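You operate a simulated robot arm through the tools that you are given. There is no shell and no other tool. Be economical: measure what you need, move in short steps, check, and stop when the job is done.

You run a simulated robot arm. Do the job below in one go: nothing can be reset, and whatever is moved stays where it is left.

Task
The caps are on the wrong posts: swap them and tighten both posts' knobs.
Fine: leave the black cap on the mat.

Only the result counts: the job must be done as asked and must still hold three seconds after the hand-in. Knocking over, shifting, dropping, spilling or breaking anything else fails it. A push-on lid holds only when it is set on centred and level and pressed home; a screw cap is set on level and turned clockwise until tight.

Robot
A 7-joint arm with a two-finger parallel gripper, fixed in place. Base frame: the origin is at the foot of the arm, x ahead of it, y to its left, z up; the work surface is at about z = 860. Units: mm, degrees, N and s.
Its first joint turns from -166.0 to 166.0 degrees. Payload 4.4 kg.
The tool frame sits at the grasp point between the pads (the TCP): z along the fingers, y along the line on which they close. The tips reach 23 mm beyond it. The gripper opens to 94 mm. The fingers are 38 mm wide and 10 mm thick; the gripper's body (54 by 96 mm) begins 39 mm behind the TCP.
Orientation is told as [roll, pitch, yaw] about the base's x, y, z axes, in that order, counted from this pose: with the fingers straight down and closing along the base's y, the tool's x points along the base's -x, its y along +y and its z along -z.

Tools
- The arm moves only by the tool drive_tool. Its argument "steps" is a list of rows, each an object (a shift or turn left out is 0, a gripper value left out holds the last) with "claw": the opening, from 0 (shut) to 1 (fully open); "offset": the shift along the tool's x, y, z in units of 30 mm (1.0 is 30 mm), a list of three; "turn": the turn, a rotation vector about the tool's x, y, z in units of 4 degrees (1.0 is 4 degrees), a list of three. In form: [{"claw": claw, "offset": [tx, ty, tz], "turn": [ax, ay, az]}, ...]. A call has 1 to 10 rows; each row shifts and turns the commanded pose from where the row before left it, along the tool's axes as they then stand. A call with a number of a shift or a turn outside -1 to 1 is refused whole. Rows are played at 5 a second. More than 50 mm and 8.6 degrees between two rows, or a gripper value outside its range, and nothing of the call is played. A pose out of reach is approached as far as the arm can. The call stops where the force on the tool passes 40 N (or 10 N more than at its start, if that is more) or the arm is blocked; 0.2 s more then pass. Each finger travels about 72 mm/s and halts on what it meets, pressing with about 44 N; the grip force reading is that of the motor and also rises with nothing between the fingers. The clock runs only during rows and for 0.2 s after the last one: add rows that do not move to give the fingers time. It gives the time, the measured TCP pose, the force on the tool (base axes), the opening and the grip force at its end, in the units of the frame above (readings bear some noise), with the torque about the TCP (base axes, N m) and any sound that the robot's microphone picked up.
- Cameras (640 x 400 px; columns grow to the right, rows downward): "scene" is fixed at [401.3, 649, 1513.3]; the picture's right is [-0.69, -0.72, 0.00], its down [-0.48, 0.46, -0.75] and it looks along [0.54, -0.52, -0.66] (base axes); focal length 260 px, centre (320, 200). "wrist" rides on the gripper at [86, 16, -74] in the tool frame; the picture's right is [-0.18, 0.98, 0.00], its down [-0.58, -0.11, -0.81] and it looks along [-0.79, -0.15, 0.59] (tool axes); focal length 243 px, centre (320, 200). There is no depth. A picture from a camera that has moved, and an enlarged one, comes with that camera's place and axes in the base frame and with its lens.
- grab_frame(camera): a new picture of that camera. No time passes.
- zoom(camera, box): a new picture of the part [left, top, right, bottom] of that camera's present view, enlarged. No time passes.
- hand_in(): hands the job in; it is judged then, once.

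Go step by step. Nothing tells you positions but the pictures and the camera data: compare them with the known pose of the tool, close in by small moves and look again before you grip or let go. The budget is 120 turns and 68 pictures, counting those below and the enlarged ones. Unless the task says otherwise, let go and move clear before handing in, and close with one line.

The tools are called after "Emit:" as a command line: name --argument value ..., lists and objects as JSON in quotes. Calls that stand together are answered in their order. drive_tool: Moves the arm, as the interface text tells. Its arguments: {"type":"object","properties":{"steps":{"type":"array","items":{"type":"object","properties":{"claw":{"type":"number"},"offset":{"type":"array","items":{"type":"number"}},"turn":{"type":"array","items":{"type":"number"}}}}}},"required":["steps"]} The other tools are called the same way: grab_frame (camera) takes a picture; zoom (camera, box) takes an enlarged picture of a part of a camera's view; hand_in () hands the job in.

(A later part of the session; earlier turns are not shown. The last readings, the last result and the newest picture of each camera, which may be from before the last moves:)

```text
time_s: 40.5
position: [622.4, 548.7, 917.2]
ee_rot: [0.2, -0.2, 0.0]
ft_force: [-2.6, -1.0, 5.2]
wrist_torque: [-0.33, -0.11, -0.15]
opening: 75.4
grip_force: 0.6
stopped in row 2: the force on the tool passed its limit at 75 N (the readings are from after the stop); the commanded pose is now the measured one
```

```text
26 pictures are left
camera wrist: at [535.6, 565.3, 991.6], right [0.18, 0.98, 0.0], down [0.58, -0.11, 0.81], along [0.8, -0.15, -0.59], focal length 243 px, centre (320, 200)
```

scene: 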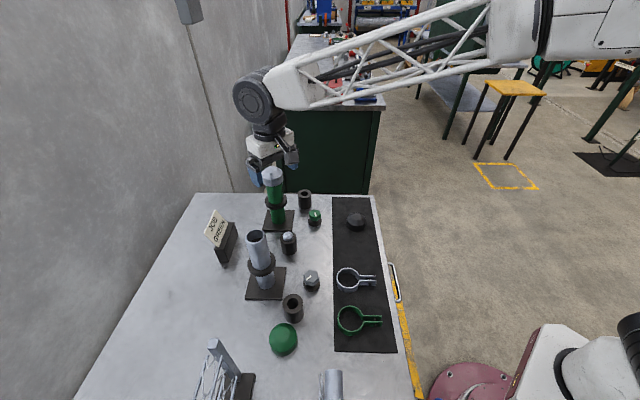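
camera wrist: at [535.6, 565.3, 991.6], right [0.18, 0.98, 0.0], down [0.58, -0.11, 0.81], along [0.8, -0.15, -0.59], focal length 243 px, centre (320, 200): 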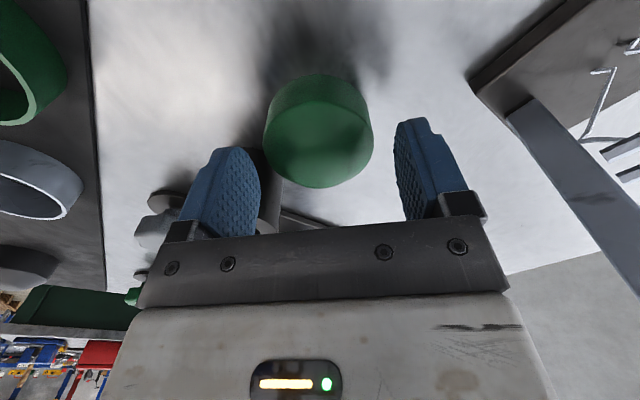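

A finger corner landed on the neighbouring cylinder, whose top is at about z 917 near (663, 487). I'll rise and yaw −32° so the fingers avoid it.

Emit:
drive_tool --steps '[{"offset": [0, 0, -0.4]}, {"offset": [0, 0, -1]}, {"offset": [0, 0, -1], "turn": [0, 0, 1]}, {"turn": [0, 0, 1]}, {"turn": [0, 0, 1]}, {"turn": [0, 0, 1]}, {"turn": [0, 0, 1]}, {"turn": [0, 0, 1]}, {"turn": [0, 0, 1]}, {"turn": [0, 0, 1]}]'

Emit:
grab_frame --camera "wrist"

Emit:
zoom --camera "scene" --box '[220, 255, 420, 380]'

```text
time_s: 42.7
position: [621.6, 550.0, 988.8]
ee_rot: [0.2, -0.1, -32.0]
ft_force: [-0.4, 0.2, 0.7]
wrist_torque: [-0.03, 0.02, 0.01]
opening: 75.3
grip_force: 0.0
```

```text
25 pictures are left
camera wrist: at [556.7, 608.7, 1063.0], right [0.68, 0.74, 0.0], down [0.43, -0.4, 0.81], along [0.6, -0.54, -0.59], focal length 243 px, centre (320, 200)
```

wrist: 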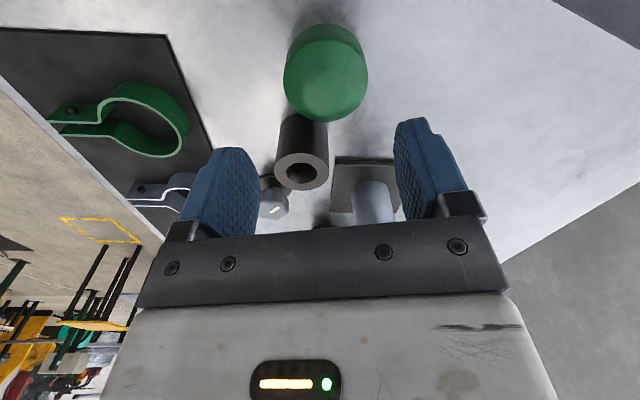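

```text
3.20 times, centred on (320, 318) of scene
camera zoom: at [401.3, 649.0, 1513.3], right [-0.69, -0.72, 0.0], down [-0.48, 0.46, -0.75], along [0.54, -0.52, -0.66], focal length 832 px, centre (320, -176)
```

zoom: 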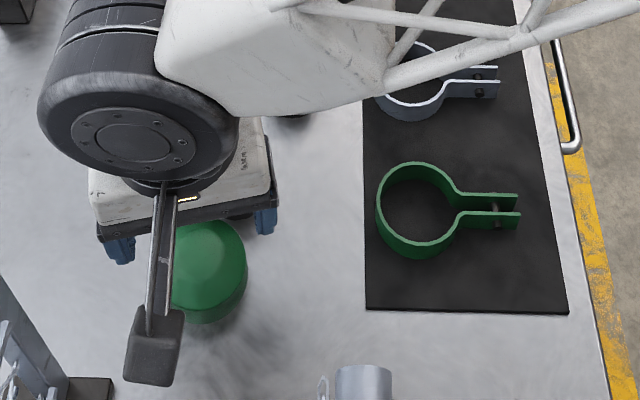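

The cylinder stays clear in this orientation, and the cap is centred between the fingers. I'll descend partway with a wider opening.

Emit:
drive_tool --steps '[{"claw": 0.9, "offset": [0, 0.03, 0.8]}, {"offset": [0, 0, 0.8]}, {"offset": [0, 0, 0.7]}, {"offset": [0, 0, 0.2]}, {}]'

Emit:
grab_frame --camera "wrist"

```text
time_s: 43.9
position: [620.8, 548.9, 911.2]
ee_rot: [0.2, -0.1, -31.9]
ft_force: [-0.2, 0.5, 0.0]
wrist_torque: [0.0, 0.01, -0.01]
opening: 84.5
grip_force: 0.1
```

```text
23 pictures are left
camera wrist: at [556.9, 609.4, 987.7], right [0.68, 0.74, 0.0], down [0.43, -0.4, 0.81], along [0.6, -0.54, -0.59], focal length 243 px, centre (320, 200)
```

wrist: 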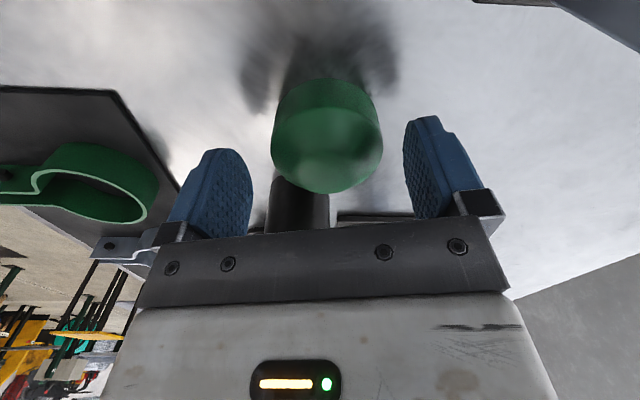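

Clear; I'll go down to about 893 and close.

Emit:
drive_tool --steps '[{"offset": [0, 0, 0.3]}, {"offset": [0, 0, 0.3]}, {}, {"claw": 0}, {"claw": 0}, {"claw": 0}, {"claw": 0}]'

Emit:
grab_frame --camera "wrist"

```text
time_s: 45.5
position: [623.1, 549.2, 894.7]
ee_rot: [0.2, -0.2, -31.9]
ft_force: [-0.4, 0.0, 0.9]
wrist_torque: [-0.06, 0.03, 0.0]
opening: 67.0
grip_force: 43.6
```

```text
22 pictures are left
camera wrist: at [557.6, 608.8, 969.7], right [0.68, 0.74, 0.0], down [0.43, -0.4, 0.81], along [0.6, -0.54, -0.59], focal length 243 px, centre (320, 200)
```

wrist: 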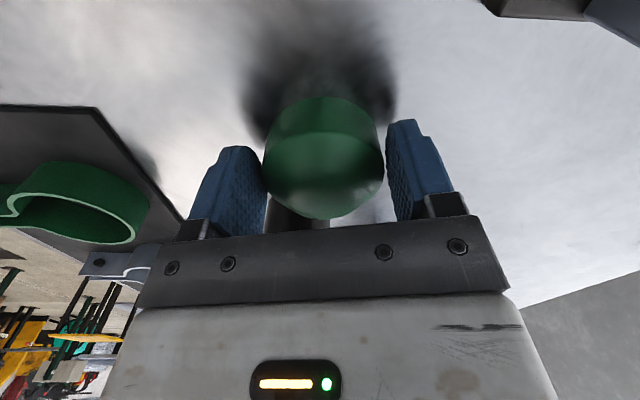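

The opening reads 67 rather than 63, so I'll look closer at the grip.

Emit:
zoom --camera "wrist" --box '[180, 70, 480, 258]'

Emit:
drive_tool --steps '[{"claw": 0}, {"claw": 0}]'

```text
2.13 times, centred on (330, 164) of wrist
camera zoom: at [557.6, 608.8, 969.7], right [0.68, 0.74, 0.0], down [0.43, -0.4, 0.81], along [0.6, -0.54, -0.59], focal length 516 px, centre (299, 277)
```

zoom: 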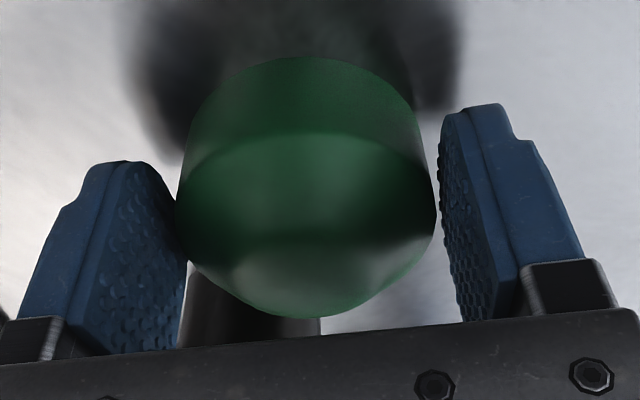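

```text
time_s: 46.1
position: [623.8, 549.5, 894.6]
ee_rot: [0.2, 0.0, -31.9]
ft_force: [-1.5, -0.4, 1.7]
wrist_torque: [-0.05, 0.06, -0.01]
opening: 66.8
grip_force: 44.1
```

The grip appears firm and symmetric; I'll lift and check.

Emit:
drive_tool --steps '[{"offset": [0, 0, -0.2]}, {"offset": [0, 0, -0.6]}, {"offset": [0, 0, -1]}, {"offset": [0, 0, -1]}, {"offset": [0, 0, -1]}, {}]'

Emit:
grab_frame --camera "wrist"

Emit:
zoom --camera "scene" --box '[220, 255, 380, 355]'

```text
time_s: 47.5
position: [623.3, 547.8, 1009.2]
ee_rot: [0.2, -0.1, -31.8]
ft_force: [-0.3, 0.5, -1.5]
wrist_torque: [0.03, 0.05, -0.03]
opening: 66.8
grip_force: 44.2
```

```text
20 pictures are left
camera wrist: at [558.8, 608.1, 1084.5], right [0.68, 0.74, 0.0], down [0.43, -0.4, 0.81], along [0.6, -0.54, -0.59], focal length 243 px, centre (320, 200)
```

wrist: 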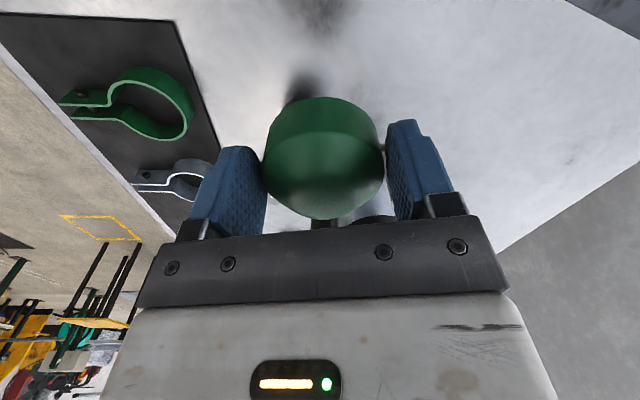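

```text
4.00 times, centred on (300, 305) of scene
camera zoom: at [401.3, 649.0, 1513.3], right [-0.69, -0.72, 0.0], down [-0.48, 0.46, -0.75], along [0.54, -0.52, -0.66], focal length 1039 px, centre (400, -220)
```

zoom: 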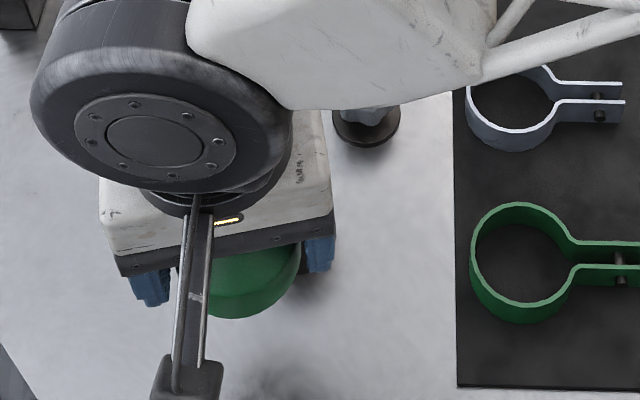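

The cap is held level. I'll rise, yaw back to 0, then travel to the green post.

Emit:
drive_tool --steps '[{"offset": [0, 0, -1], "turn": [0, 0, -1]}, {"offset": [0, 0, -1], "turn": [0, 0, -1]}, {"offset": [0, 0, -1], "turn": [0, 0, -1]}, {"offset": [0, 0, -1], "turn": [0, 0, -1]}, {"offset": [0, 0, -1], "turn": [0, 0, -1]}, {"offset": [0, 0, -0.6], "turn": [0, 0, -1]}, {"turn": [0, 0, -1]}, {"turn": [0, 0, -0.97]}, {}]'

Emit:
drive_tool --steps '[{"offset": [-1, -0.72, 0]}, {"offset": [-1, -0.72, 0]}, {"offset": [-1, -0.72, 0]}, {"offset": [-1, -0.72, 0]}, {"offset": [-1, -0.72, 0]}, {"offset": [-1, -0.72, 0]}, {"offset": [-1, -0.72, 0]}, {"offset": [-1, -0.72, 0]}, {"offset": [-1, -0.72, 0]}, {"offset": [-1, -0.72, 0]}]'

```text
time_s: 49.5
position: [621.3, 548.2, 1179.5]
ee_rot: [0.2, -0.2, 0.0]
ft_force: [-0.1, 0.5, -1.0]
wrist_torque: [0.0, 0.03, 0.03]
opening: 66.6
grip_force: 43.9
```

```text
time_s: 51.7
position: [923.5, 332.9, 1177.0]
ee_rot: [0.2, -0.1, -0.1]
ft_force: [1.0, -0.6, -0.3]
wrist_torque: [0.01, 0.0, -0.02]
opening: 66.9
grip_force: 44.1
```

Emit:
drive_tool --steps '[{"offset": [-0.69, -0.49, 0], "turn": [0.05, 0.04, 0]}, {}, {}]'

Emit:
grab_frame --camera "wrist"

```text
time_s: 52.5
position: [943.0, 317.6, 1178.3]
ee_rot: [0.1, 0.0, 0.0]
ft_force: [-0.1, -0.1, -0.5]
wrist_torque: [0.01, -0.02, 0.03]
opening: 66.9
grip_force: 44.2
```

```text
18 pictures are left
camera wrist: at [856.4, 334.3, 1253.1], right [0.18, 0.98, 0.0], down [0.58, -0.11, 0.81], along [0.79, -0.15, -0.59], focal length 243 px, centre (320, 200)
```

wrist: 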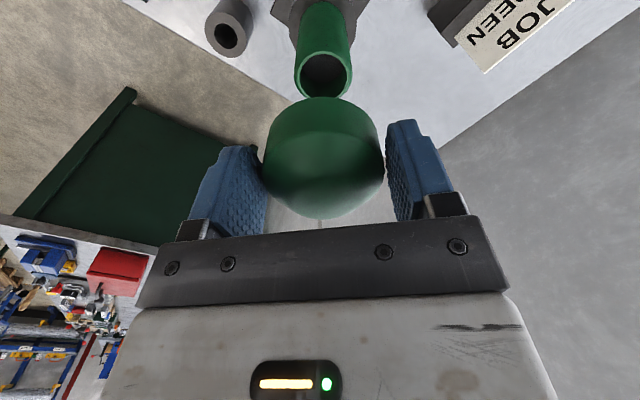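

The view matches the reference. I'll descend carefully to just above seating height.

Emit:
drive_tool --steps '[{"offset": [-0.05, 0.02, 0.9]}, {"offset": [0, 0, 0.9]}, {"offset": [0, 0, 0.6]}, {"offset": [0, 0, 0.3]}, {"offset": [0, 0, 0.3]}, {"offset": [0, 0, 0.15]}, {}]'

Emit:
zoom --camera "scene" --box '[210, 130, 370, 230]'

```text
time_s: 54.1
position: [943.9, 317.5, 1082.9]
ee_rot: [0.0, 0.0, -0.1]
ft_force: [-0.5, 0.7, -0.8]
wrist_torque: [0.0, -0.03, 0.0]
opening: 66.6
grip_force: 43.4
```

```text
4.00 times, centred on (290, 180) of scene
camera zoom: at [401.3, 649.0, 1513.3], right [-0.69, -0.72, 0.0], down [-0.48, 0.46, -0.75], along [0.54, -0.52, -0.66], focal length 1039 px, centre (440, 280)
```

zoom: 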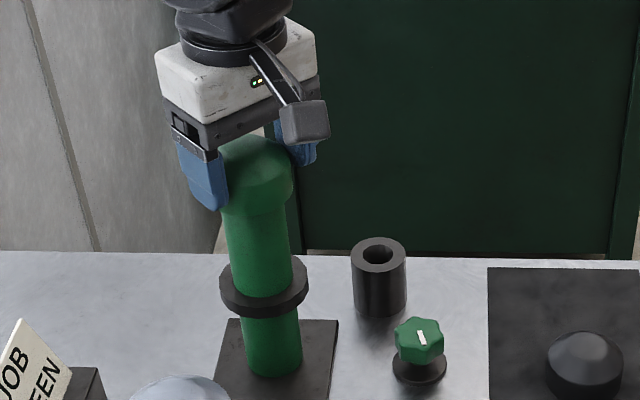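

The skirt is over the post with no force. I'll continue down to seat it.

Emit:
drive_tool --steps '[{"offset": [0, 0, 0.1]}, {"offset": [0, 0, 0.08]}, {"offset": [0, 0, 0.06]}, {"offset": [0, 0, 0.05]}, {"offset": [0, 0, 0.05]}, {"offset": [0, 0, 0.05]}, {"offset": [0, 0, 0.05]}, {}]'

```text
time_s: 55.9
position: [943.5, 319.2, 1072.2]
ee_rot: [0.0, -0.1, -0.1]
ft_force: [5.2, -1.6, 21.5]
wrist_torque: [-0.07, -0.13, -0.05]
opening: 66.7
grip_force: 44.1
```

Seated at about 1072 with 21 N. I'll release, rise, close the fingers and look.

Emit:
drive_tool --steps '[{"claw": 0.95}, {"claw": 0.95}, {"claw": 0.95}, {"offset": [0, 0, -0.5]}, {"offset": [0, 0, -1]}, {"offset": [0, 0, -1]}, {"claw": 0, "offset": [0, 0, -0.1]}, {}, {}, {}]'

Emit:
grab_frame --camera "wrist"

Emit:
zoom --camera "scene" --box '[190, 140, 390, 265]'

```text
time_s: 58.1
position: [944.3, 319.4, 1147.6]
ee_rot: [0.0, 0.0, -0.1]
ft_force: [-0.5, -0.3, 0.2]
wrist_torque: [-0.01, -0.02, 0.0]
opening: 0.1
grip_force: 41.7
```

```text
16 pictures are left
camera wrist: at [857.6, 335.6, 1223.3], right [0.18, 0.98, 0.0], down [0.58, -0.11, 0.81], along [0.79, -0.15, -0.59], focal length 243 px, centre (320, 200)
```

wrist: 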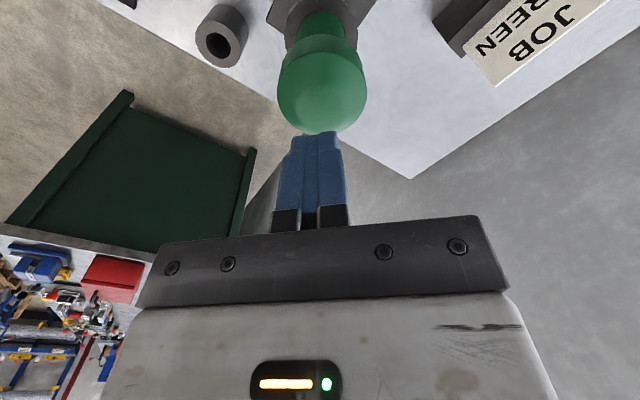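

```text
3.20 times, centred on (290, 202) of scene
camera zoom: at [401.3, 649.0, 1513.3], right [-0.69, -0.72, 0.0], down [-0.48, 0.46, -0.75], along [0.54, -0.52, -0.66], focal length 832 px, centre (416, 192)
```

zoom: 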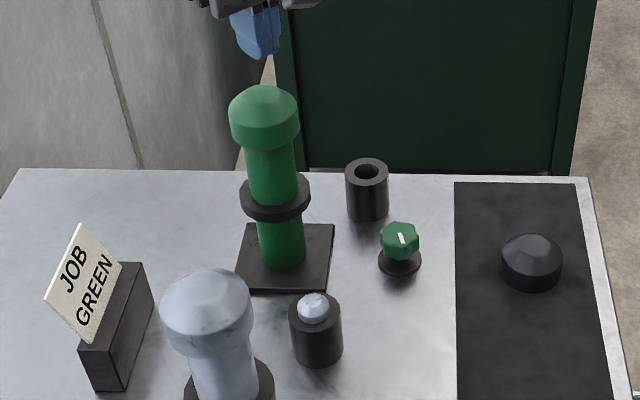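

Both caps are on and level. I'll press the green cap home from above.

Emit:
drive_tool --steps '[{"offset": [0, 0, 0.7]}, {"offset": [0, 0, 0.4]}, {"offset": [0, 0, 0.1]}, {"offset": [0, 0, 0.1]}, {"offset": [0, 0, 0.1]}, {"offset": [0, 0, 0.1]}, {"offset": [0, 0, 0.1]}, {"offset": [0, 0, 0.1]}, {}]'

```text
time_s: 60.0
position: [944.8, 319.6, 1102.6]
ee_rot: [0.1, -0.4, 0.0]
ft_force: [-1.5, -0.2, 3.8]
wrist_torque: [-0.01, 0.03, 0.01]
opening: 0.0
grip_force: 42.4
stopped in row 9: the force on the tool passed its limit at 42 N (the readings are from after the stop); the commanded pose is now the measured one
```

Both caps are home. Next is the green knob at about (866, 225, 890). I'll move above it for a closer look.

Emit:
drive_tool --steps '[{"offset": [0, 0, -0.9], "turn": [0, 0.1, 0]}, {"offset": [0.85, -1, 0]}, {"claw": 0.75, "offset": [0.85, -1, 0]}, {"offset": [0.9, -1.1, 0]}]'

Emit:
drive_tool --steps '[{"claw": 0.75, "offset": [0.85, -1, 0]}, {}]'

```text
refused: -1.1 is not a number from -1 to 1
```

```text
time_s: 60.6
position: [920.8, 287.8, 1103.7]
ee_rot: [0.1, -0.3, -0.1]
ft_force: [-0.1, 0.5, -0.8]
wrist_torque: [0.01, 0.01, 0.01]
opening: 70.6
grip_force: 0.0
```

The first call was refused, so the second slid off the cap at touching height. I'll check that the cap was not disturbed.

Emit:
zoom --camera "scene" --box '[210, 130, 370, 230]'

```text
4.00 times, centred on (290, 180) of scene
camera zoom: at [401.3, 649.0, 1513.3], right [-0.69, -0.72, 0.0], down [-0.48, 0.46, -0.75], along [0.54, -0.52, -0.66], focal length 1039 px, centre (440, 280)
```

zoom: 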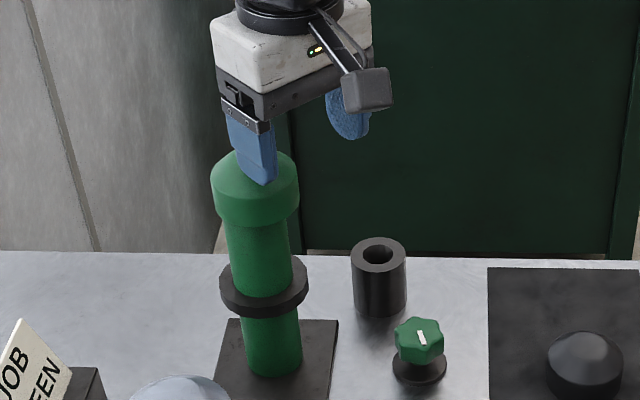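

The cap is undisturbed. I'll rise first, then move above the knob.

Emit:
drive_tool --steps '[{"offset": [0, 0, -0.8], "turn": [0, 0.07, 0]}, {"offset": [0.6, -0.7, 0]}, {"offset": [0.6, -0.7, 0]}, {"offset": [0.63, -0.7, 0]}, {"offset": [0, 0, 1]}, {"offset": [0, 0, 1]}, {"offset": [0, 0, 1]}, {"offset": [0, 0, 1]}, {"offset": [0, 0, 0.7]}, {}]'

Emit:
zoom --camera "wrist" --box '[160, 0, 480, 200]'

```text
time_s: 62.8
position: [865.7, 225.3, 986.3]
ee_rot: [0.1, -0.1, 0.0]
ft_force: [-0.3, -0.8, 0.0]
wrist_torque: [0.01, 0.03, 0.03]
opening: 70.6
grip_force: 0.0
```

```text
2.00 times, centred on (320, 100) of wrist
camera zoom: at [778.8, 241.6, 1062.0], right [0.18, 0.98, 0.0], down [0.58, -0.11, 0.81], along [0.79, -0.15, -0.59], focal length 485 px, centre (320, 400)
```

zoom: 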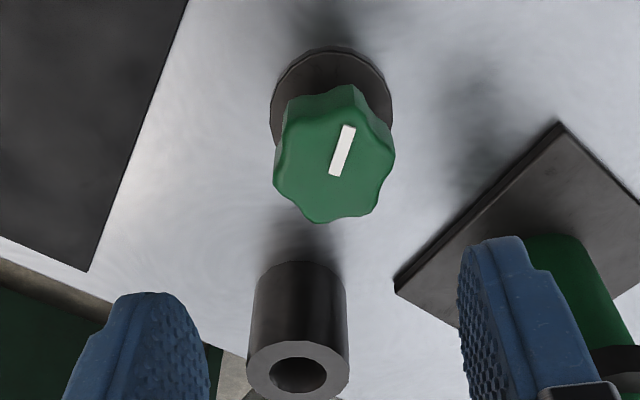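

The green knob has 7 lobes and sits near (861, 231), top z≈900. I'll yaw to +40° for a long clockwise stroke, shifting over it while still high.

Emit:
drive_tool --steps '[{"offset": [0.15, 0.2, 0.3], "turn": [0, 0, -1]}, {"offset": [0, 0, 0.3], "turn": [0, 0, -1]}, {"offset": [0, 0, 0.3], "turn": [0, 0, -1]}, {"offset": [0, 0, 0.3], "turn": [0, 0, -1]}, {"turn": [0, 0, -1]}, {"turn": [0, 0, -1]}, {"turn": [0, 0, -1]}, {"turn": [0, 0, -1]}, {"turn": [0, 0, -1]}, {"turn": [0, 0, -1]}]'

Emit:
zoom --camera "wrist" --box '[160, 0, 480, 200]'

```text
time_s: 65.0
position: [859.7, 233.1, 948.7]
ee_rot: [0.0, -0.1, 40.0]
ft_force: [-0.2, 0.6, -0.1]
wrist_torque: [-0.01, 0.03, -0.01]
opening: 70.2
grip_force: 0.1
```

```text
2.00 times, centred on (320, 100) of wrist
camera zoom: at [783.6, 188.8, 1023.6], right [-0.49, 0.87, 0.0], down [0.51, 0.29, 0.81], along [0.7, 0.4, -0.59], focal length 485 px, centre (320, 400)
```

zoom: 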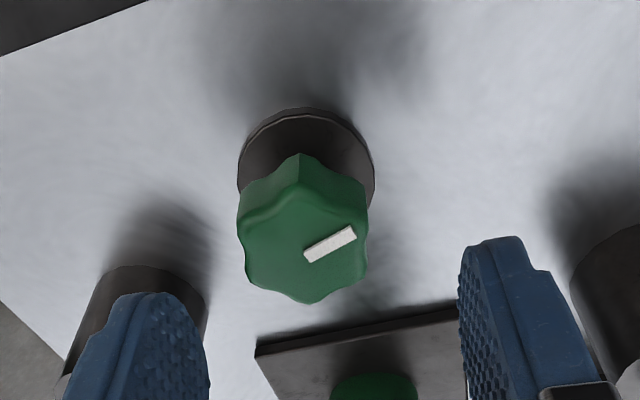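

The knob axis is at about (862, 230). I'll correct by 4 mm, descend to TCP 897 and close.

Emit:
drive_tool --steps '[{"offset": [0, -0.13, 0.5]}, {"offset": [0, 0, 0.6]}, {"offset": [0, 0, 0.6]}, {}, {"claw": 0}, {"claw": 0}, {"claw": 0}, {"claw": 0}]'

Emit:
zoom --camera "wrist" --box '[160, 70, 480, 270]'

```text
time_s: 66.9
position: [862.0, 227.4, 897.5]
ee_rot: [-0.1, -0.1, 39.9]
ft_force: [7.5, -8.3, -3.0]
wrist_torque: [-0.38, -0.12, -0.03]
opening: 39.6
grip_force: 45.3
stopped in row 8: the force on the tool passed its limit at 41 N (the readings are from after the stop); the commanded pose is now the measured one
```

```text
2.00 times, centred on (320, 170) of wrist
camera zoom: at [785.6, 183.8, 972.4], right [-0.49, 0.87, 0.0], down [0.51, 0.29, 0.81], along [0.7, 0.39, -0.59], focal length 485 px, centre (320, 260)
```

zoom: 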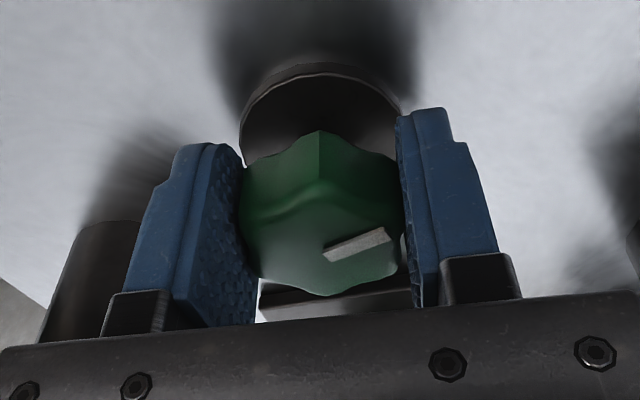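

The knob is gripped at 39.6 mm. I'll nudge 1.5 mm to relieve the side force, then turn clockwise a little and read the torque.

Emit:
drive_tool --steps '[{"offset": [0, -0.05, 0]}, {}, {"turn": [0, 0, 0.5]}, {"turn": [0, 0, 0.5]}, {"turn": [0, 0, 0.5]}, {"turn": [0, 0, 0.5]}, {}]'

```text
time_s: 67.8
position: [862.2, 226.4, 897.2]
ee_rot: [0.0, 0.0, 37.4]
ft_force: [-11.4, 2.8, 7.4]
wrist_torque: [-0.11, 0.28, 0.03]
opening: 39.4
grip_force: 44.8
stopped in row 4: the force on the tool passed its limit at 41 N (the readings are from after the stop); the commanded pose is now the measured one
```

I overshot the nudge. I'll return half of it and turn again.

Emit:
drive_tool --steps '[{"offset": [0, 0.02, 0]}, {}, {"turn": [0, 0, 0.5]}, {"turn": [0, 0, 0.5]}]'

```text
time_s: 68.8
position: [862.2, 226.9, 897.5]
ee_rot: [0.1, -0.1, 33.4]
ft_force: [-11.3, -0.8, 3.4]
wrist_torque: [0.09, -0.31, 0.02]
opening: 39.5
grip_force: 45.8
```

The knob turns freely. I'll relieve the −x force by about 1 mm and continue clockwise.

Emit:
drive_tool --steps '[{"offset": [0.028, 0.018, 0], "turn": [0, 0, 0.5]}, {"turn": [0, 0, 1]}, {"turn": [0, 0, 1]}, {"turn": [0, 0, 1]}, {"turn": [0, 0, 1]}]'

Emit:
zoom --camera "wrist" --box '[160, 70, 480, 270]'

```text
time_s: 70.0
position: [860.8, 228.2, 897.4]
ee_rot: [0.1, 0.1, 15.4]
ft_force: [13.9, 27.1, -8.5]
wrist_torque: [0.34, -0.39, 0.1]
opening: 39.6
grip_force: 45.0
```

```text
2.00 times, centred on (320, 170) of wrist
camera zoom: at [773.5, 221.1, 972.6], right [-0.08, 1.0, 0.0], down [0.59, 0.05, 0.81], along [0.8, 0.07, -0.59], focal length 485 px, centre (320, 260)
```

zoom: 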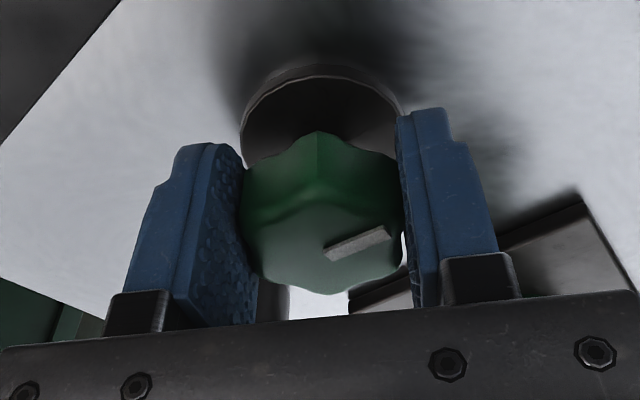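

The knob turns along with the gripper. Its axis is about 4 mm further forward of my TCP, so I'll correct and add a small sideways shift per step.

Emit:
drive_tool --steps '[{"offset": [-0.02, 0.04, 0]}, {"offset": [0, 0.01, 0], "turn": [0, 0, 1]}, {"offset": [0, 0.01, 0], "turn": [0, 0, 1]}, {"offset": [0, 0.01, 0], "turn": [0, 0, 1]}, {"offset": [0, 0.01, 0], "turn": [0, 0, 1]}]'

```text
time_s: 71.2
position: [860.6, 229.3, 897.0]
ee_rot: [0.0, 0.0, -0.5]
ft_force: [-22.0, 22.9, 4.2]
wrist_torque: [0.26, -0.21, 0.13]
opening: 39.4
grip_force: 45.3
```

Emit:
drive_tool --steps '[{"offset": [0.035, 0.04, 0]}, {"offset": [0, 0.015, 0], "turn": [0, 0, 1]}, {"offset": [0, 0.015, 0], "turn": [0, 0, 1]}, {"offset": [0, 0.015, 0], "turn": [0, 0, 1]}, {"offset": [0, 0.015, 0], "turn": [0, 0, 1]}, {"offset": [0, 0.015, 0], "turn": [0, 0, 1]}]'

```text
time_s: 72.6
position: [862.0, 231.8, 897.2]
ee_rot: [0.1, 0.0, -20.8]
ft_force: [2.2, -36.5, 8.3]
wrist_torque: [-0.58, -0.3, -0.19]
opening: 39.4
grip_force: 44.8
```

Emit:
drive_tool --steps '[{"offset": [-0.018, -0.047, 0]}, {"turn": [0, 0, 1]}, {"turn": [0, 0, 1]}, {"turn": [0, 0, 1]}, {}]'

```text
time_s: 73.8
position: [861.4, 233.7, 896.3]
ee_rot: [0.1, 0.1, -32.6]
ft_force: [37.5, 22.1, -5.8]
wrist_torque: [0.04, -0.56, 0.22]
opening: 39.5
grip_force: 45.0
```

About 72° turned so far. I'll let go, rise slightly and look to re-centre for a second stroke.

Emit:
drive_tool --steps '[{"offset": [-0.03, 0.035, 0]}, {"claw": 0.7}, {"claw": 0.7}, {"offset": [0, 0, -0.8]}, {"offset": [0, 0, -0.8]}, {}]'

Emit:
zoom --camera "wrist" --box '[160, 0, 480, 200]'

```text
time_s: 75.2
position: [860.9, 231.3, 946.1]
ee_rot: [0.1, 0.0, -32.7]
ft_force: [0.0, -0.4, 0.6]
wrist_torque: [0.01, 0.0, 0.02]
opening: 65.9
grip_force: 0.1
```

```text
2.00 times, centred on (320, 100) of wrist
camera zoom: at [797.4, 292.3, 1020.8], right [0.68, 0.73, 0.0], down [0.43, -0.41, 0.81], along [0.59, -0.55, -0.59], focal length 485 px, centre (320, 400)
```

zoom: 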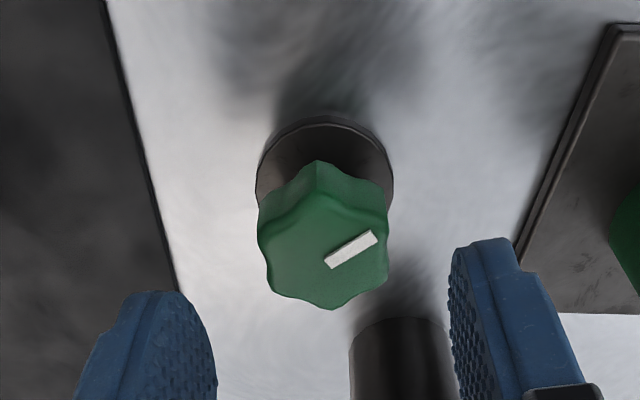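

The axis solves to (862.4, 230.3). I'll yaw back counter-clockwise while clear, for a second, better-centred stroke.

Emit:
drive_tool --steps '[{"turn": [0, 0, -1]}, {"turn": [0, 0, -1]}, {"turn": [0, 0, -1]}, {"turn": [0, 0, -1]}, {"turn": [0, 0, -1]}, {"turn": [0, 0, -1]}, {"turn": [0, 0, -1]}, {"turn": [0, 0, -1]}, {"turn": [0, 0, -1]}, {"turn": [0, 0, -1]}]'

Emit:
drive_tool --steps '[{"turn": [0, 0, -1]}, {"turn": [0, 0, -1]}, {"turn": [0, 0, -1]}, {"turn": [0, 0, -1]}, {"turn": [0, 0, -1]}, {"turn": [0, 0, -1]}, {"turn": [0, 0, -1]}, {"turn": [0, 0, -1]}, {"turn": [0, 0, -1]}, {"turn": [0, 0, -1]}]'

Emit:
drive_tool --steps '[{}, {}]'

```text
time_s: 77.4
position: [861.3, 231.9, 945.0]
ee_rot: [0.1, 0.0, 7.4]
ft_force: [1.1, 0.2, 0.4]
wrist_torque: [-0.01, -0.01, 0.0]
opening: 65.6
grip_force: 0.0
```

```text
time_s: 79.6
position: [861.9, 231.7, 946.3]
ee_rot: [0.1, -0.1, 47.4]
ft_force: [-0.3, -0.4, 0.2]
wrist_torque: [-0.02, -0.01, -0.01]
opening: 65.7
grip_force: 0.0
```

```text
time_s: 80.2
position: [861.4, 232.4, 945.1]
ee_rot: [0.0, -0.2, 47.4]
ft_force: [-0.1, 0.0, -0.1]
wrist_torque: [0.0, -0.03, 0.0]
opening: 65.7
grip_force: 0.0
```

Emit:
drive_tool --steps '[{"offset": [0.014, -0.058, 0.5]}, {"offset": [0, 0, 0.6]}, {"offset": [0, 0, 0.5]}, {}, {"claw": 0.35}, {"claw": 0.35}, {"claw": 0.3}, {"claw": 0.2}]'

Emit:
drive_tool --steps '[{"claw": 0}, {}]'

```text
time_s: 82.0
position: [863.8, 228.0, 896.4]
ee_rot: [-0.1, -0.1, 47.3]
ft_force: [7.6, -8.6, -2.2]
wrist_torque: [-0.37, -0.12, -0.01]
opening: 39.7
grip_force: 44.6
stopped in row 8: the force on the tool passed its limit at 48 N (the readings are from after the stop); the commanded pose is now the measured one
```

```text
time_s: 82.6
position: [864.3, 227.7, 897.0]
ee_rot: [0.0, -0.1, 47.3]
ft_force: [14.9, -12.6, -6.5]
wrist_torque: [-0.33, -0.1, -0.06]
opening: 39.8
grip_force: 45.2
```

The 7-lobed knob seats about 3 mm off-centre between the pads. I'll add a matching small shift along tool x per step while turning.

Emit:
drive_tool --steps '[{"offset": [0, -0.02, 0]}, {"offset": [0.007, 0, 0], "turn": [0, 0, 1]}, {"offset": [0.007, 0, 0], "turn": [0, 0, 1]}, {"offset": [0.007, 0, 0], "turn": [0, 0, 1]}, {"offset": [0.007, 0, 0], "turn": [0, 0, 1]}, {"offset": [0.007, 0, 0], "turn": [0, 0, 1]}, {}]'

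```text
time_s: 84.2
position: [863.4, 228.3, 897.2]
ee_rot: [0.0, 0.0, 27.3]
ft_force: [7.5, 35.4, -11.8]
wrist_torque: [0.51, -0.12, 0.07]
opening: 39.7
grip_force: 45.2
```

Emit:
drive_tool --steps '[{"offset": [-0.03, 0.04, 0]}, {"offset": [0, 0.008, 0], "turn": [0, 0, 1]}, {"offset": [0, 0.008, 0], "turn": [0, 0, 1]}, {"offset": [0, 0.008, 0], "turn": [0, 0, 1]}, {"offset": [0, 0.008, 0], "turn": [0, 0, 1]}, {}]'

```text
time_s: 85.6
position: [863.9, 229.2, 897.9]
ee_rot: [0.0, -0.1, 11.3]
ft_force: [-20.8, 4.0, 11.5]
wrist_torque: [-0.07, 0.51, 0.04]
opening: 39.5
grip_force: 44.9
```

Emit:
drive_tool --steps '[{"offset": [0.03, 0.005, 0]}, {"offset": [0.004, 0.008, 0], "turn": [0, 0, 1]}, {"offset": [0.004, 0.008, 0], "turn": [0, 0, 1]}, {"offset": [0.004, 0.008, 0], "turn": [0, 0, 1]}, {"offset": [0.004, 0.008, 0], "turn": [0, 0, 1]}, {}]'

```text
time_s: 86.8
position: [863.5, 230.1, 896.6]
ee_rot: [0.0, -0.4, -4.3]
ft_force: [7.6, 0.4, -3.5]
wrist_torque: [-0.19, -0.27, 0.0]
opening: 39.6
grip_force: 45.3
stopped in row 6: the force on the tool passed its limit at 41 N (the readings are from after the stop); the commanded pose is now the measured one
```

Emit:
drive_tool --steps '[{"offset": [-0.01, 0.008, 0], "turn": [0, 0, 1]}, {"offset": [0, 0.008, 0], "turn": [0, 0, 1]}, {"offset": [0, 0.008, 0], "turn": [0, 0, 1]}, {"offset": [0, 0.008, 0], "turn": [0, 0, 1]}, {}]'

```text
time_s: 88.0
position: [864.3, 231.9, 897.0]
ee_rot: [0.0, -0.3, -20.4]
ft_force: [16.1, 6.7, -18.1]
wrist_torque: [0.1, -0.21, 0.02]
opening: 39.5
grip_force: 45.1
```

Emit:
drive_tool --steps '[{"offset": [-0.02, 0.02, -0.01]}, {"offset": [-0.004, 0.006, 0], "turn": [0, 0, 1]}, {"offset": [-0.004, 0.006, 0], "turn": [0, 0, 1]}, {"offset": [-0.004, 0.006, 0], "turn": [0, 0, 1]}, {"offset": [-0.004, 0.006, 0], "turn": [0, 0, 1]}, {}]'

```text
time_s: 89.0
position: [863.4, 231.4, 897.2]
ee_rot: [0.0, -0.1, -31.4]
ft_force: [-9.8, -3.2, 6.2]
wrist_torque: [-0.34, 0.24, -0.02]
opening: 39.8
grip_force: 45.6
stopped in row 4: the force on the tool passed its limit at 41 N (the readings are from after the stop); the commanded pose is now the measured one
```

Emit:
drive_tool --steps '[{"offset": [0.01, 0, 0], "turn": [0, 0, 1]}, {"turn": [0, 0, 1]}, {"turn": [0, 0, 1]}, {"turn": [0, 0, 1]}, {}]'

```text
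time_s: 90.2
position: [865.1, 232.6, 897.8]
ee_rot: [0.1, -0.1, -47.4]
ft_force: [14.1, 23.6, -6.7]
wrist_torque: [0.3, -0.32, 0.06]
opening: 39.6
grip_force: 45.1
```

Emit:
drive_tool --steps '[{"offset": [0.01, 0.04, 0]}, {"offset": [0, 0.006, 0], "turn": [0, 0, 1]}, {"offset": [0, 0.006, 0], "turn": [0, 0, 1]}, {"offset": [0, 0.006, 0], "turn": [0, 0, 1]}, {"offset": [0, 0.006, 0], "turn": [0, 0, 1]}, {}]'

```text
time_s: 91.6
position: [864.7, 231.8, 896.7]
ee_rot: [0.2, -0.1, -63.5]
ft_force: [-10.0, -20.2, 6.6]
wrist_torque: [-0.32, 0.14, -0.05]
opening: 39.7
grip_force: 44.6
```

Emit:
drive_tool --steps '[{"offset": [-0.022, -0.03, 0]}, {"offset": [0, 0.003, 0], "turn": [0, 0, 1]}, {"offset": [0, 0.003, 0], "turn": [0, 0, 1]}, {"offset": [0, 0.003, 0], "turn": [0, 0, 1]}, {"offset": [0, 0.003, 0], "turn": [0, 0, 1]}, {}]'

```text
time_s: 93.0
position: [864.7, 231.9, 898.1]
ee_rot: [0.2, 0.0, -79.5]
ft_force: [25.0, 4.0, -3.1]
wrist_torque: [0.05, -0.33, 0.05]
opening: 39.7
grip_force: 45.0
```

The knob is still turning freely after about 199°. I'll release, swing back counter-clockwise to about +85° around the knob, and re-grip.

Emit:
drive_tool --steps '[{"claw": 0.68, "offset": [0, 0.02, 0]}, {}, {"turn": [0, 0, -1]}, {"turn": [0, 0, -1]}, {"turn": [0, 0, -1]}, {"turn": [0, 0, -1]}, {"turn": [0, 0, -1]}, {"turn": [0, 0, -1]}, {"turn": [0, 0, -1]}, {"turn": [0, 0, -1]}]'

Emit:
drive_tool --steps '[{"turn": [0, 0, -1]}, {"turn": [0, 0, -1]}, {"turn": [0, 0, -1]}, {"turn": [0, 0, -1]}, {"turn": [0, 0, -1]}, {"turn": [0, 0, -1]}, {"turn": [0, 0, -1]}, {"turn": [0, 0, -1]}, {"turn": [0, 0, -1]}, {"turn": [0, 0, -1]}]'

Emit:
drive_tool --steps '[{"turn": [0, 0, -1]}, {"turn": [0, 0, -1]}, {"turn": [0, 0, -1]}, {"turn": [0, 0, -1]}, {"turn": [0, 0, -1]}, {"turn": [0, 0, -1]}, {"turn": [0, 0, -1]}, {"turn": [0, 0, -1]}, {"turn": [0, 0, -1]}, {"turn": [0, 0, -1]}]'

Emit:
drive_tool --steps '[{"turn": [0, 0, -1]}, {"turn": [0, 0, -1]}, {"turn": [0, 0, -1]}, {"turn": [0, 0, -1]}, {"turn": [0, 0, -1]}, {"turn": [0, 0, -1]}, {"turn": [0, 0, -1]}, {"turn": [0, 0, -1]}, {"turn": [0, 0, -1]}, {"turn": [0, 0, -1]}]'

Emit:
drive_tool --steps '[{"turn": [0, 0, -1]}, {"turn": [0, 0, -1]}, {"turn": [0, 0, -1]}, {}, {}]'

```text
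time_s: 95.2
position: [866.6, 232.1, 896.7]
ee_rot: [0.1, 0.0, -47.4]
ft_force: [0.1, -0.2, -0.3]
wrist_torque: [-0.01, -0.01, 0.0]
opening: 63.7
grip_force: 0.1
```

```text
time_s: 97.4
position: [866.0, 231.9, 896.9]
ee_rot: [-0.1, -0.1, -7.5]
ft_force: [0.1, 0.0, 0.6]
wrist_torque: [0.03, -0.01, 0.03]
opening: 63.8
grip_force: 0.0
```

```text
time_s: 99.6
position: [865.5, 232.3, 896.4]
ee_rot: [0.1, -0.1, 32.6]
ft_force: [0.0, 0.1, -0.6]
wrist_torque: [0.01, -0.02, 0.01]
opening: 63.9
grip_force: 0.1
```

```text
time_s: 101.8
position: [864.4, 232.0, 896.9]
ee_rot: [-0.1, 0.0, 72.6]
ft_force: [0.3, 0.0, -1.0]
wrist_torque: [0.01, 0.02, -0.03]
opening: 63.9
grip_force: 0.1
```

```text
time_s: 103.0
position: [866.8, 231.8, 897.8]
ee_rot: [-0.1, 0.0, 84.5]
ft_force: [0.3, 0.4, -0.1]
wrist_torque: [-0.02, 0.03, 0.0]
opening: 63.8
grip_force: 0.0
```

Rotation to +84° works. I'll re-centre, grip, and run a long clockwise stroke in short batches that relieve themselves on side force.

Emit:
drive_tool --steps '[{"offset": [0.058, 0.078, 0]}, {"claw": 0.3}, {"claw": 0.3}, {"claw": 0.2}, {"claw": 0}, {}]'

Emit:
drive_tool --steps '[{"claw": 0}, {}]'

Emit:
drive_tool --steps '[{"turn": [0, 0, 1]}, {"turn": [0, 0, 1]}, {"turn": [0, 0, 1]}, {"turn": [0, 0, 1]}, {"turn": [0, 0, 1]}, {}]'

Emit:
drive_tool --steps '[{"turn": [0, 0, 1]}, {"turn": [0, 0, 1]}, {"turn": [0, 0, 1]}, {"turn": [0, 0, 1]}, {"turn": [0, 0, 1]}, {}]'

Emit:
drive_tool --steps '[{"turn": [0, 0, 1]}, {"turn": [0, 0, 1]}, {"turn": [0, 0, 1]}, {"turn": [0, 0, 1]}, {"turn": [0, 0, 1]}, {}]'

Emit:
drive_tool --steps '[{"turn": [0, 0, 1]}, {"turn": [0, 0, 1]}, {"turn": [0, 0, 1]}, {"turn": [0, 0, 1]}, {"turn": [0, 0, 1]}, {}]'

```text
time_s: 104.0
position: [866.1, 229.6, 896.3]
ee_rot: [-0.4, -0.1, 84.7]
ft_force: [40.9, -2.8, -15.9]
wrist_torque: [-0.02, -0.14, 0.05]
opening: 39.8
grip_force: 23.2
stopped in row 4: the force on the tool passed its limit at 49 N (the readings are from after the stop); the commanded pose is now the measured one
```

```text
time_s: 104.3
position: [866.8, 229.8, 897.0]
ee_rot: [-0.4, -0.1, 84.6]
ft_force: [13.4, -1.5, -7.8]
wrist_torque: [-0.29, -0.35, -0.01]
opening: 39.5
grip_force: 45.2
stopped in row 1: the force on the tool passed its limit at 56 N (the readings are from after the stop); the commanded pose is now the measured one
```

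```text
time_s: 105.8
position: [866.8, 230.1, 897.2]
ee_rot: [-0.2, -0.2, 64.5]
ft_force: [14.5, -16.4, -3.5]
wrist_torque: [-0.38, -0.05, -0.03]
opening: 39.4
grip_force: 45.3
```

```text
time_s: 106.8
position: [864.8, 231.3, 898.2]
ee_rot: [-0.2, -0.3, 47.6]
ft_force: [8.0, -3.8, -4.2]
wrist_torque: [-0.24, -0.31, -0.01]
opening: 39.2
grip_force: 45.5
stopped in row 5: the force on the tool passed its limit at 41 N (the readings are from after the stop); the commanded pose is now the measured one
```

```text
time_s: 108.2
position: [866.2, 230.7, 898.4]
ee_rot: [-0.1, -0.4, 27.5]
ft_force: [21.9, -14.0, -12.1]
wrist_torque: [0.02, -0.51, 0.02]
opening: 39.8
grip_force: 45.2
```

```text
time_s: 109.7
position: [866.6, 230.9, 897.5]
ee_rot: [0.1, -0.3, 7.4]
ft_force: [5.6, -16.5, -5.7]
wrist_torque: [-0.25, 0.18, -0.02]
opening: 39.4
grip_force: 45.3
```

That works well, with the axis at about (866.5, 230). Continuing the stroke.

Emit:
drive_tool --steps '[{"turn": [0, 0, 1]}, {"turn": [0, 0, 1]}, {"turn": [0, 0, 1]}, {"turn": [0, 0, 1]}, {"turn": [0, 0, 1]}, {}]'

Emit:
drive_tool --steps '[{"turn": [0, 0, 1]}, {"turn": [0, 0, 1]}, {"turn": [0, 0, 1]}, {"turn": [0, 0, 1]}, {"turn": [0, 0, 1]}, {}]'

Emit:
drive_tool --steps '[{"turn": [0, 0, 1]}, {"turn": [0, 0, 1]}, {"turn": [0, 0, 1]}, {"turn": [0, 0, 1]}, {"turn": [0, 0, 1]}, {}]'

Emit:
drive_tool --steps '[{"turn": [0, 0, 1]}, {"turn": [0, 0, 1]}, {"turn": [0, 0, 1]}, {"turn": [0, 0, 1]}, {"turn": [0, 0, 1]}, {}]'

Emit:
zoom --camera "wrist" --box '[160, 70, 480, 270]'

```text
time_s: 111.0
position: [864.6, 229.7, 897.8]
ee_rot: [0.0, -0.4, -12.6]
ft_force: [-0.8, -9.1, -0.8]
wrist_torque: [-0.09, 0.2, 0.61]
opening: 39.5
grip_force: 44.4
```

```text
time_s: 112.5
position: [866.1, 230.1, 898.9]
ee_rot: [0.2, -0.2, -32.5]
ft_force: [-3.6, -13.1, -4.4]
wrist_torque: [-0.15, 0.06, 0.58]
opening: 39.4
grip_force: 45.2
```

```text
time_s: 113.8
position: [865.4, 229.1, 898.6]
ee_rot: [0.3, -0.2, -52.6]
ft_force: [-3.0, -8.9, -2.4]
wrist_torque: [-0.05, 0.09, 0.53]
opening: 39.4
grip_force: 44.6
```

```text
time_s: 115.2
position: [866.6, 230.4, 898.2]
ee_rot: [0.6, -0.1, -72.5]
ft_force: [-1.3, -1.3, 5.8]
wrist_torque: [0.09, 0.03, 0.8]
opening: 39.3
grip_force: 44.8
```

```text
2.00 times, centred on (320, 170) of wrist
camera zoom: at [854.8, 317.6, 973.4], right [0.99, 0.12, 0.01], down [0.06, -0.59, 0.81], along [0.1, -0.8, -0.59], focal length 485 px, centre (320, 260)
```

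zoom: 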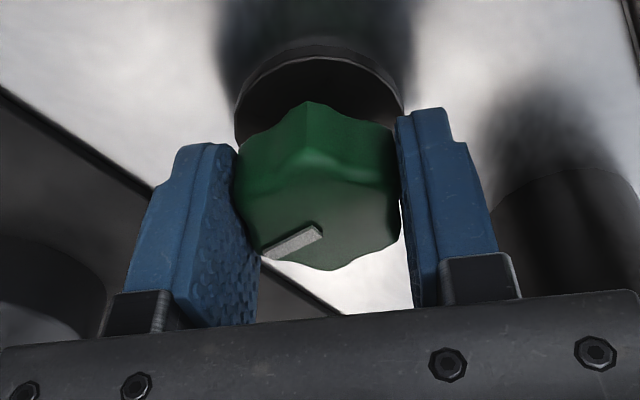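

Torque has risen to 0.6–0.8 N m, so it is probably tight and slipping. I'll turn 16° more and see whether the marker moves relative to the gripper.

Emit:
drive_tool --steps '[{"turn": [0, 0, 1]}, {"turn": [0, 0, 1]}, {"turn": [0, 0, 1]}, {"turn": [0, 0, 1]}, {}]'

Emit:
zoom --camera "wrist" --box '[160, 70, 480, 270]'

```text
time_s: 116.5
position: [865.8, 228.7, 897.5]
ee_rot: [0.4, 0.0, -88.4]
ft_force: [-8.3, -3.3, 5.8]
wrist_torque: [-0.06, 0.15, 0.52]
opening: 39.3
grip_force: 45.2
```

```text
2.00 times, centred on (320, 170) of wrist
camera zoom: at [879.6, 316.8, 972.8], right [0.99, -0.16, 0.01], down [-0.1, -0.58, 0.81], along [-0.12, -0.8, -0.59], focal length 485 px, centre (320, 260)
```

zoom: 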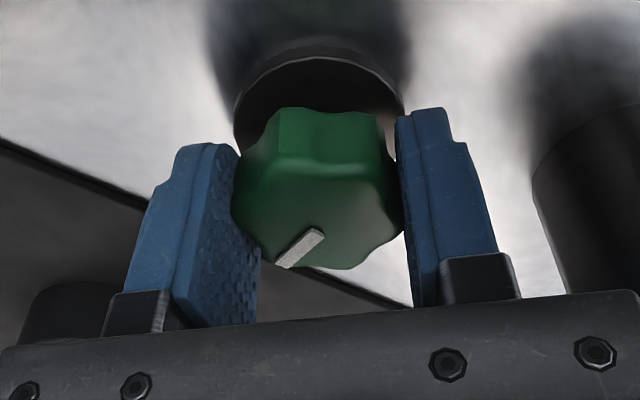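

The marker moved relative to the pads while the torque held, so the knob is fixed and the green one is tight. I'll release, rise and travel to the grey knob at about (695, 401), yawing back on the way.

Emit:
drive_tool --steps '[{"claw": 0.68}, {}, {"offset": [0, 0, -1]}, {"offset": [0, 0, -1]}, {"offset": [0, 0, -1]}, {"offset": [0, 0, -1]}, {}]'

Emit:
drive_tool --steps '[{"offset": [0.98, -0.92, 0]}, {"offset": [0.98, -0.92, 0]}, {"offset": [0.98, -0.92, 0]}, {"offset": [0.98, -0.92, 0]}, {"offset": [0.98, -0.92, 0]}, {"offset": [0.96, -0.94, 0]}, {}]'

Emit:
drive_tool --steps '[{"turn": [0, 0, -1]}, {"turn": [0, 0, -1]}, {"turn": [0, 0, -1]}, {"turn": [0, 0, -1]}, {"turn": [0, 0, -1]}, {"turn": [0, 0, -1]}, {"turn": [0, 0, -1]}, {"turn": [0, 0, -1]}, {"turn": [0, 0, -1]}, {"turn": [0, 0, -1]}]'

Emit:
drive_tool --steps '[{"turn": [0, 0, -1]}, {"turn": [0, 0, -1]}, {"turn": [0, 0, -1]}, {"turn": [0, 0, -1]}, {"turn": [0, 0, -1]}, {"turn": [0, 0, -1]}, {"turn": [0, 0, -1]}, {"turn": [0, 0, -1]}, {"turn": [0, 0, -1]}, {"turn": [0, 0, -1]}]'

Emit:
drive_tool --steps '[{"offset": [0, 0, 0.8], "turn": [0, 0, -1]}, {"offset": [0, 0, 0.8], "turn": [0, 0, -1]}, {}, {}]'

Emit:
zoom --camera "wrist" --box '[160, 0, 480, 200]'

```text
time_s: 118.0
position: [864.8, 228.8, 1017.7]
ee_rot: [0.3, -0.1, -88.5]
ft_force: [0.3, -0.4, 0.9]
wrist_torque: [-0.01, -0.02, -0.04]
opening: 64.0
grip_force: 0.0
```

```text
time_s: 119.7
position: [694.7, 401.1, 1015.9]
ee_rot: [0.4, 0.0, -88.5]
ft_force: [0.5, -0.5, 0.6]
wrist_torque: [-0.03, 0.04, -0.03]
opening: 63.7
grip_force: 0.1
```

```text
time_s: 121.8
position: [693.4, 401.1, 1017.0]
ee_rot: [0.4, -0.2, -48.4]
ft_force: [-0.7, -0.5, -0.3]
wrist_torque: [0.0, -0.02, -0.03]
opening: 64.0
grip_force: 0.1
```

```text
time_s: 124.0
position: [693.9, 401.9, 1016.4]
ee_rot: [0.0, -0.4, -8.4]
ft_force: [0.8, 0.2, -1.4]
wrist_torque: [-0.01, 0.0, 0.0]
opening: 63.8
grip_force: 0.1
```

```text
time_s: 125.0
position: [696.2, 400.9, 966.8]
ee_rot: [0.1, -0.5, -0.6]
ft_force: [-0.6, -0.6, -0.4]
wrist_torque: [0.01, 0.01, 0.02]
opening: 63.8
grip_force: 0.1
```

```text
2.00 times, centred on (320, 100) of wrist
camera zoom: at [609.1, 417.9, 1041.8], right [0.19, 0.98, 0.0], down [0.57, -0.11, 0.81], along [0.8, -0.15, -0.59], focal length 485 px, centre (320, 400)
```

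zoom: 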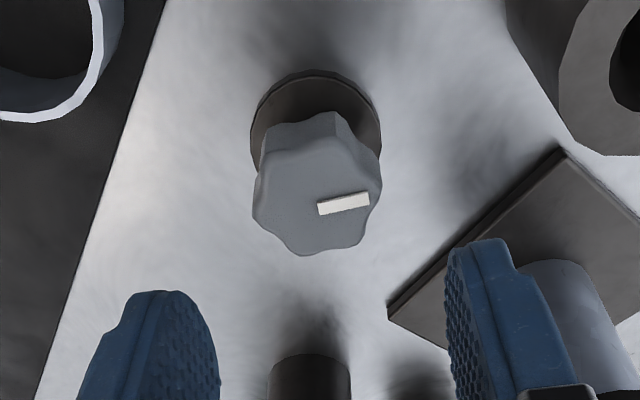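

The grey knob is at about (694, 401), right under the TCP. I'll yaw on to about +84°, descend and grip.

Emit:
drive_tool --steps '[{"turn": [0, 0.12, 0]}, {"turn": [0, 0, -1]}, {"turn": [0, 0, -1]}, {"turn": [0, 0, -1]}, {"turn": [0, 0, -1]}, {"turn": [0, 0, -1]}, {"turn": [0, 0, -1]}, {"turn": [0, 0, -1]}, {"turn": [0, 0, -1]}, {"turn": [0, 0, -1]}]'

Emit:
drive_tool --steps '[{"turn": [0, 0, -1]}, {"turn": [0, 0, -1]}, {"turn": [0, 0, -1]}, {"turn": [0, 0, -1]}, {"turn": [0, 0, -1]}, {"turn": [0, 0, -1]}, {"turn": [0, 0, -1]}, {"turn": [0, 0, -1]}, {"turn": [0, 0, -1]}, {"turn": [0, 0, -1]}]'

Emit:
drive_tool --steps '[{"turn": [0, 0, -1]}, {"turn": [0, 0, -1]}, {}, {}]'

Emit:
zoom --camera "wrist" --box '[160, 0, 480, 200]'

```text
time_s: 127.2
position: [694.9, 401.3, 969.3]
ee_rot: [0.1, -0.1, 35.5]
ft_force: [-0.3, -0.3, 0.4]
wrist_torque: [0.0, -0.03, 0.01]
opening: 64.0
grip_force: 0.0
```

```text
time_s: 129.4
position: [694.2, 402.1, 968.3]
ee_rot: [0.1, -0.1, 75.5]
ft_force: [0.0, -0.2, -0.2]
wrist_torque: [0.01, 0.03, 0.02]
opening: 63.9
grip_force: 0.1
```

```text
time_s: 130.4
position: [695.2, 401.1, 968.0]
ee_rot: [0.1, -0.1, 83.5]
ft_force: [0.0, -0.4, -0.2]
wrist_torque: [0.0, 0.02, 0.01]
opening: 63.9
grip_force: 0.0
```

```text
2.00 times, centred on (320, 100) of wrist
camera zoom: at [668.8, 317.2, 1044.0], right [-0.96, 0.29, 0.0], down [0.17, 0.56, 0.81], along [0.24, 0.77, -0.59], focal length 485 px, centre (320, 400)
```

zoom: 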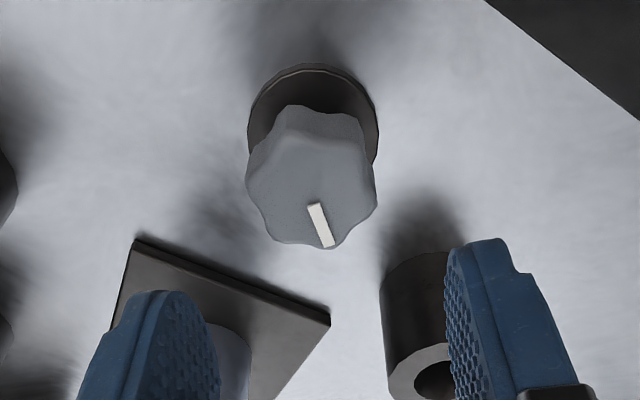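

Centred to within 2 mm. I'll correct, descend, grip and begin the clockwise stroke.

Emit:
drive_tool --steps '[{"offset": [0, -0.05, 0.8]}, {"offset": [0, 0, 0.8]}, {"offset": [0, 0, 0.75]}, {}, {"claw": 0.3}, {"claw": 0.3}, {"claw": 0.2}, {"claw": 0}, {}]'

Emit:
drive_tool --steps '[{"claw": 0}, {}]'

Emit:
zoom --camera "wrist" --box '[160, 70, 480, 270]'

```text
time_s: 132.1
position: [696.3, 401.4, 896.0]
ee_rot: [0.0, -0.1, 83.5]
ft_force: [7.5, 2.2, -3.1]
wrist_torque: [-0.13, -0.36, -0.03]
opening: 39.4
grip_force: 45.1
stopped in row 8: the force on the tool passed its limit at 42 N (the readings are from after the stop); the commanded pose is now the measured one
```

```text
time_s: 132.7
position: [697.4, 401.2, 898.3]
ee_rot: [0.0, 0.0, 83.5]
ft_force: [15.9, 2.9, -9.1]
wrist_torque: [-0.06, -0.29, 0.06]
opening: 39.3
grip_force: 44.6
```

```text
2.00 times, centred on (320, 170) of wrist
camera zoom: at [670.8, 317.3, 972.2], right [-0.96, 0.29, 0.0], down [0.17, 0.56, 0.81], along [0.24, 0.77, -0.59], focal length 485 px, centre (320, 260)
```

zoom: 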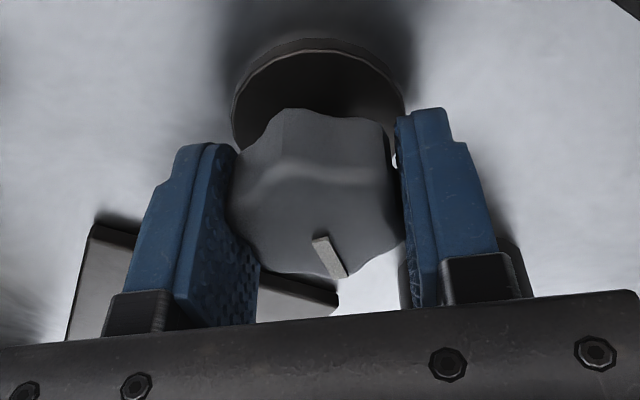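

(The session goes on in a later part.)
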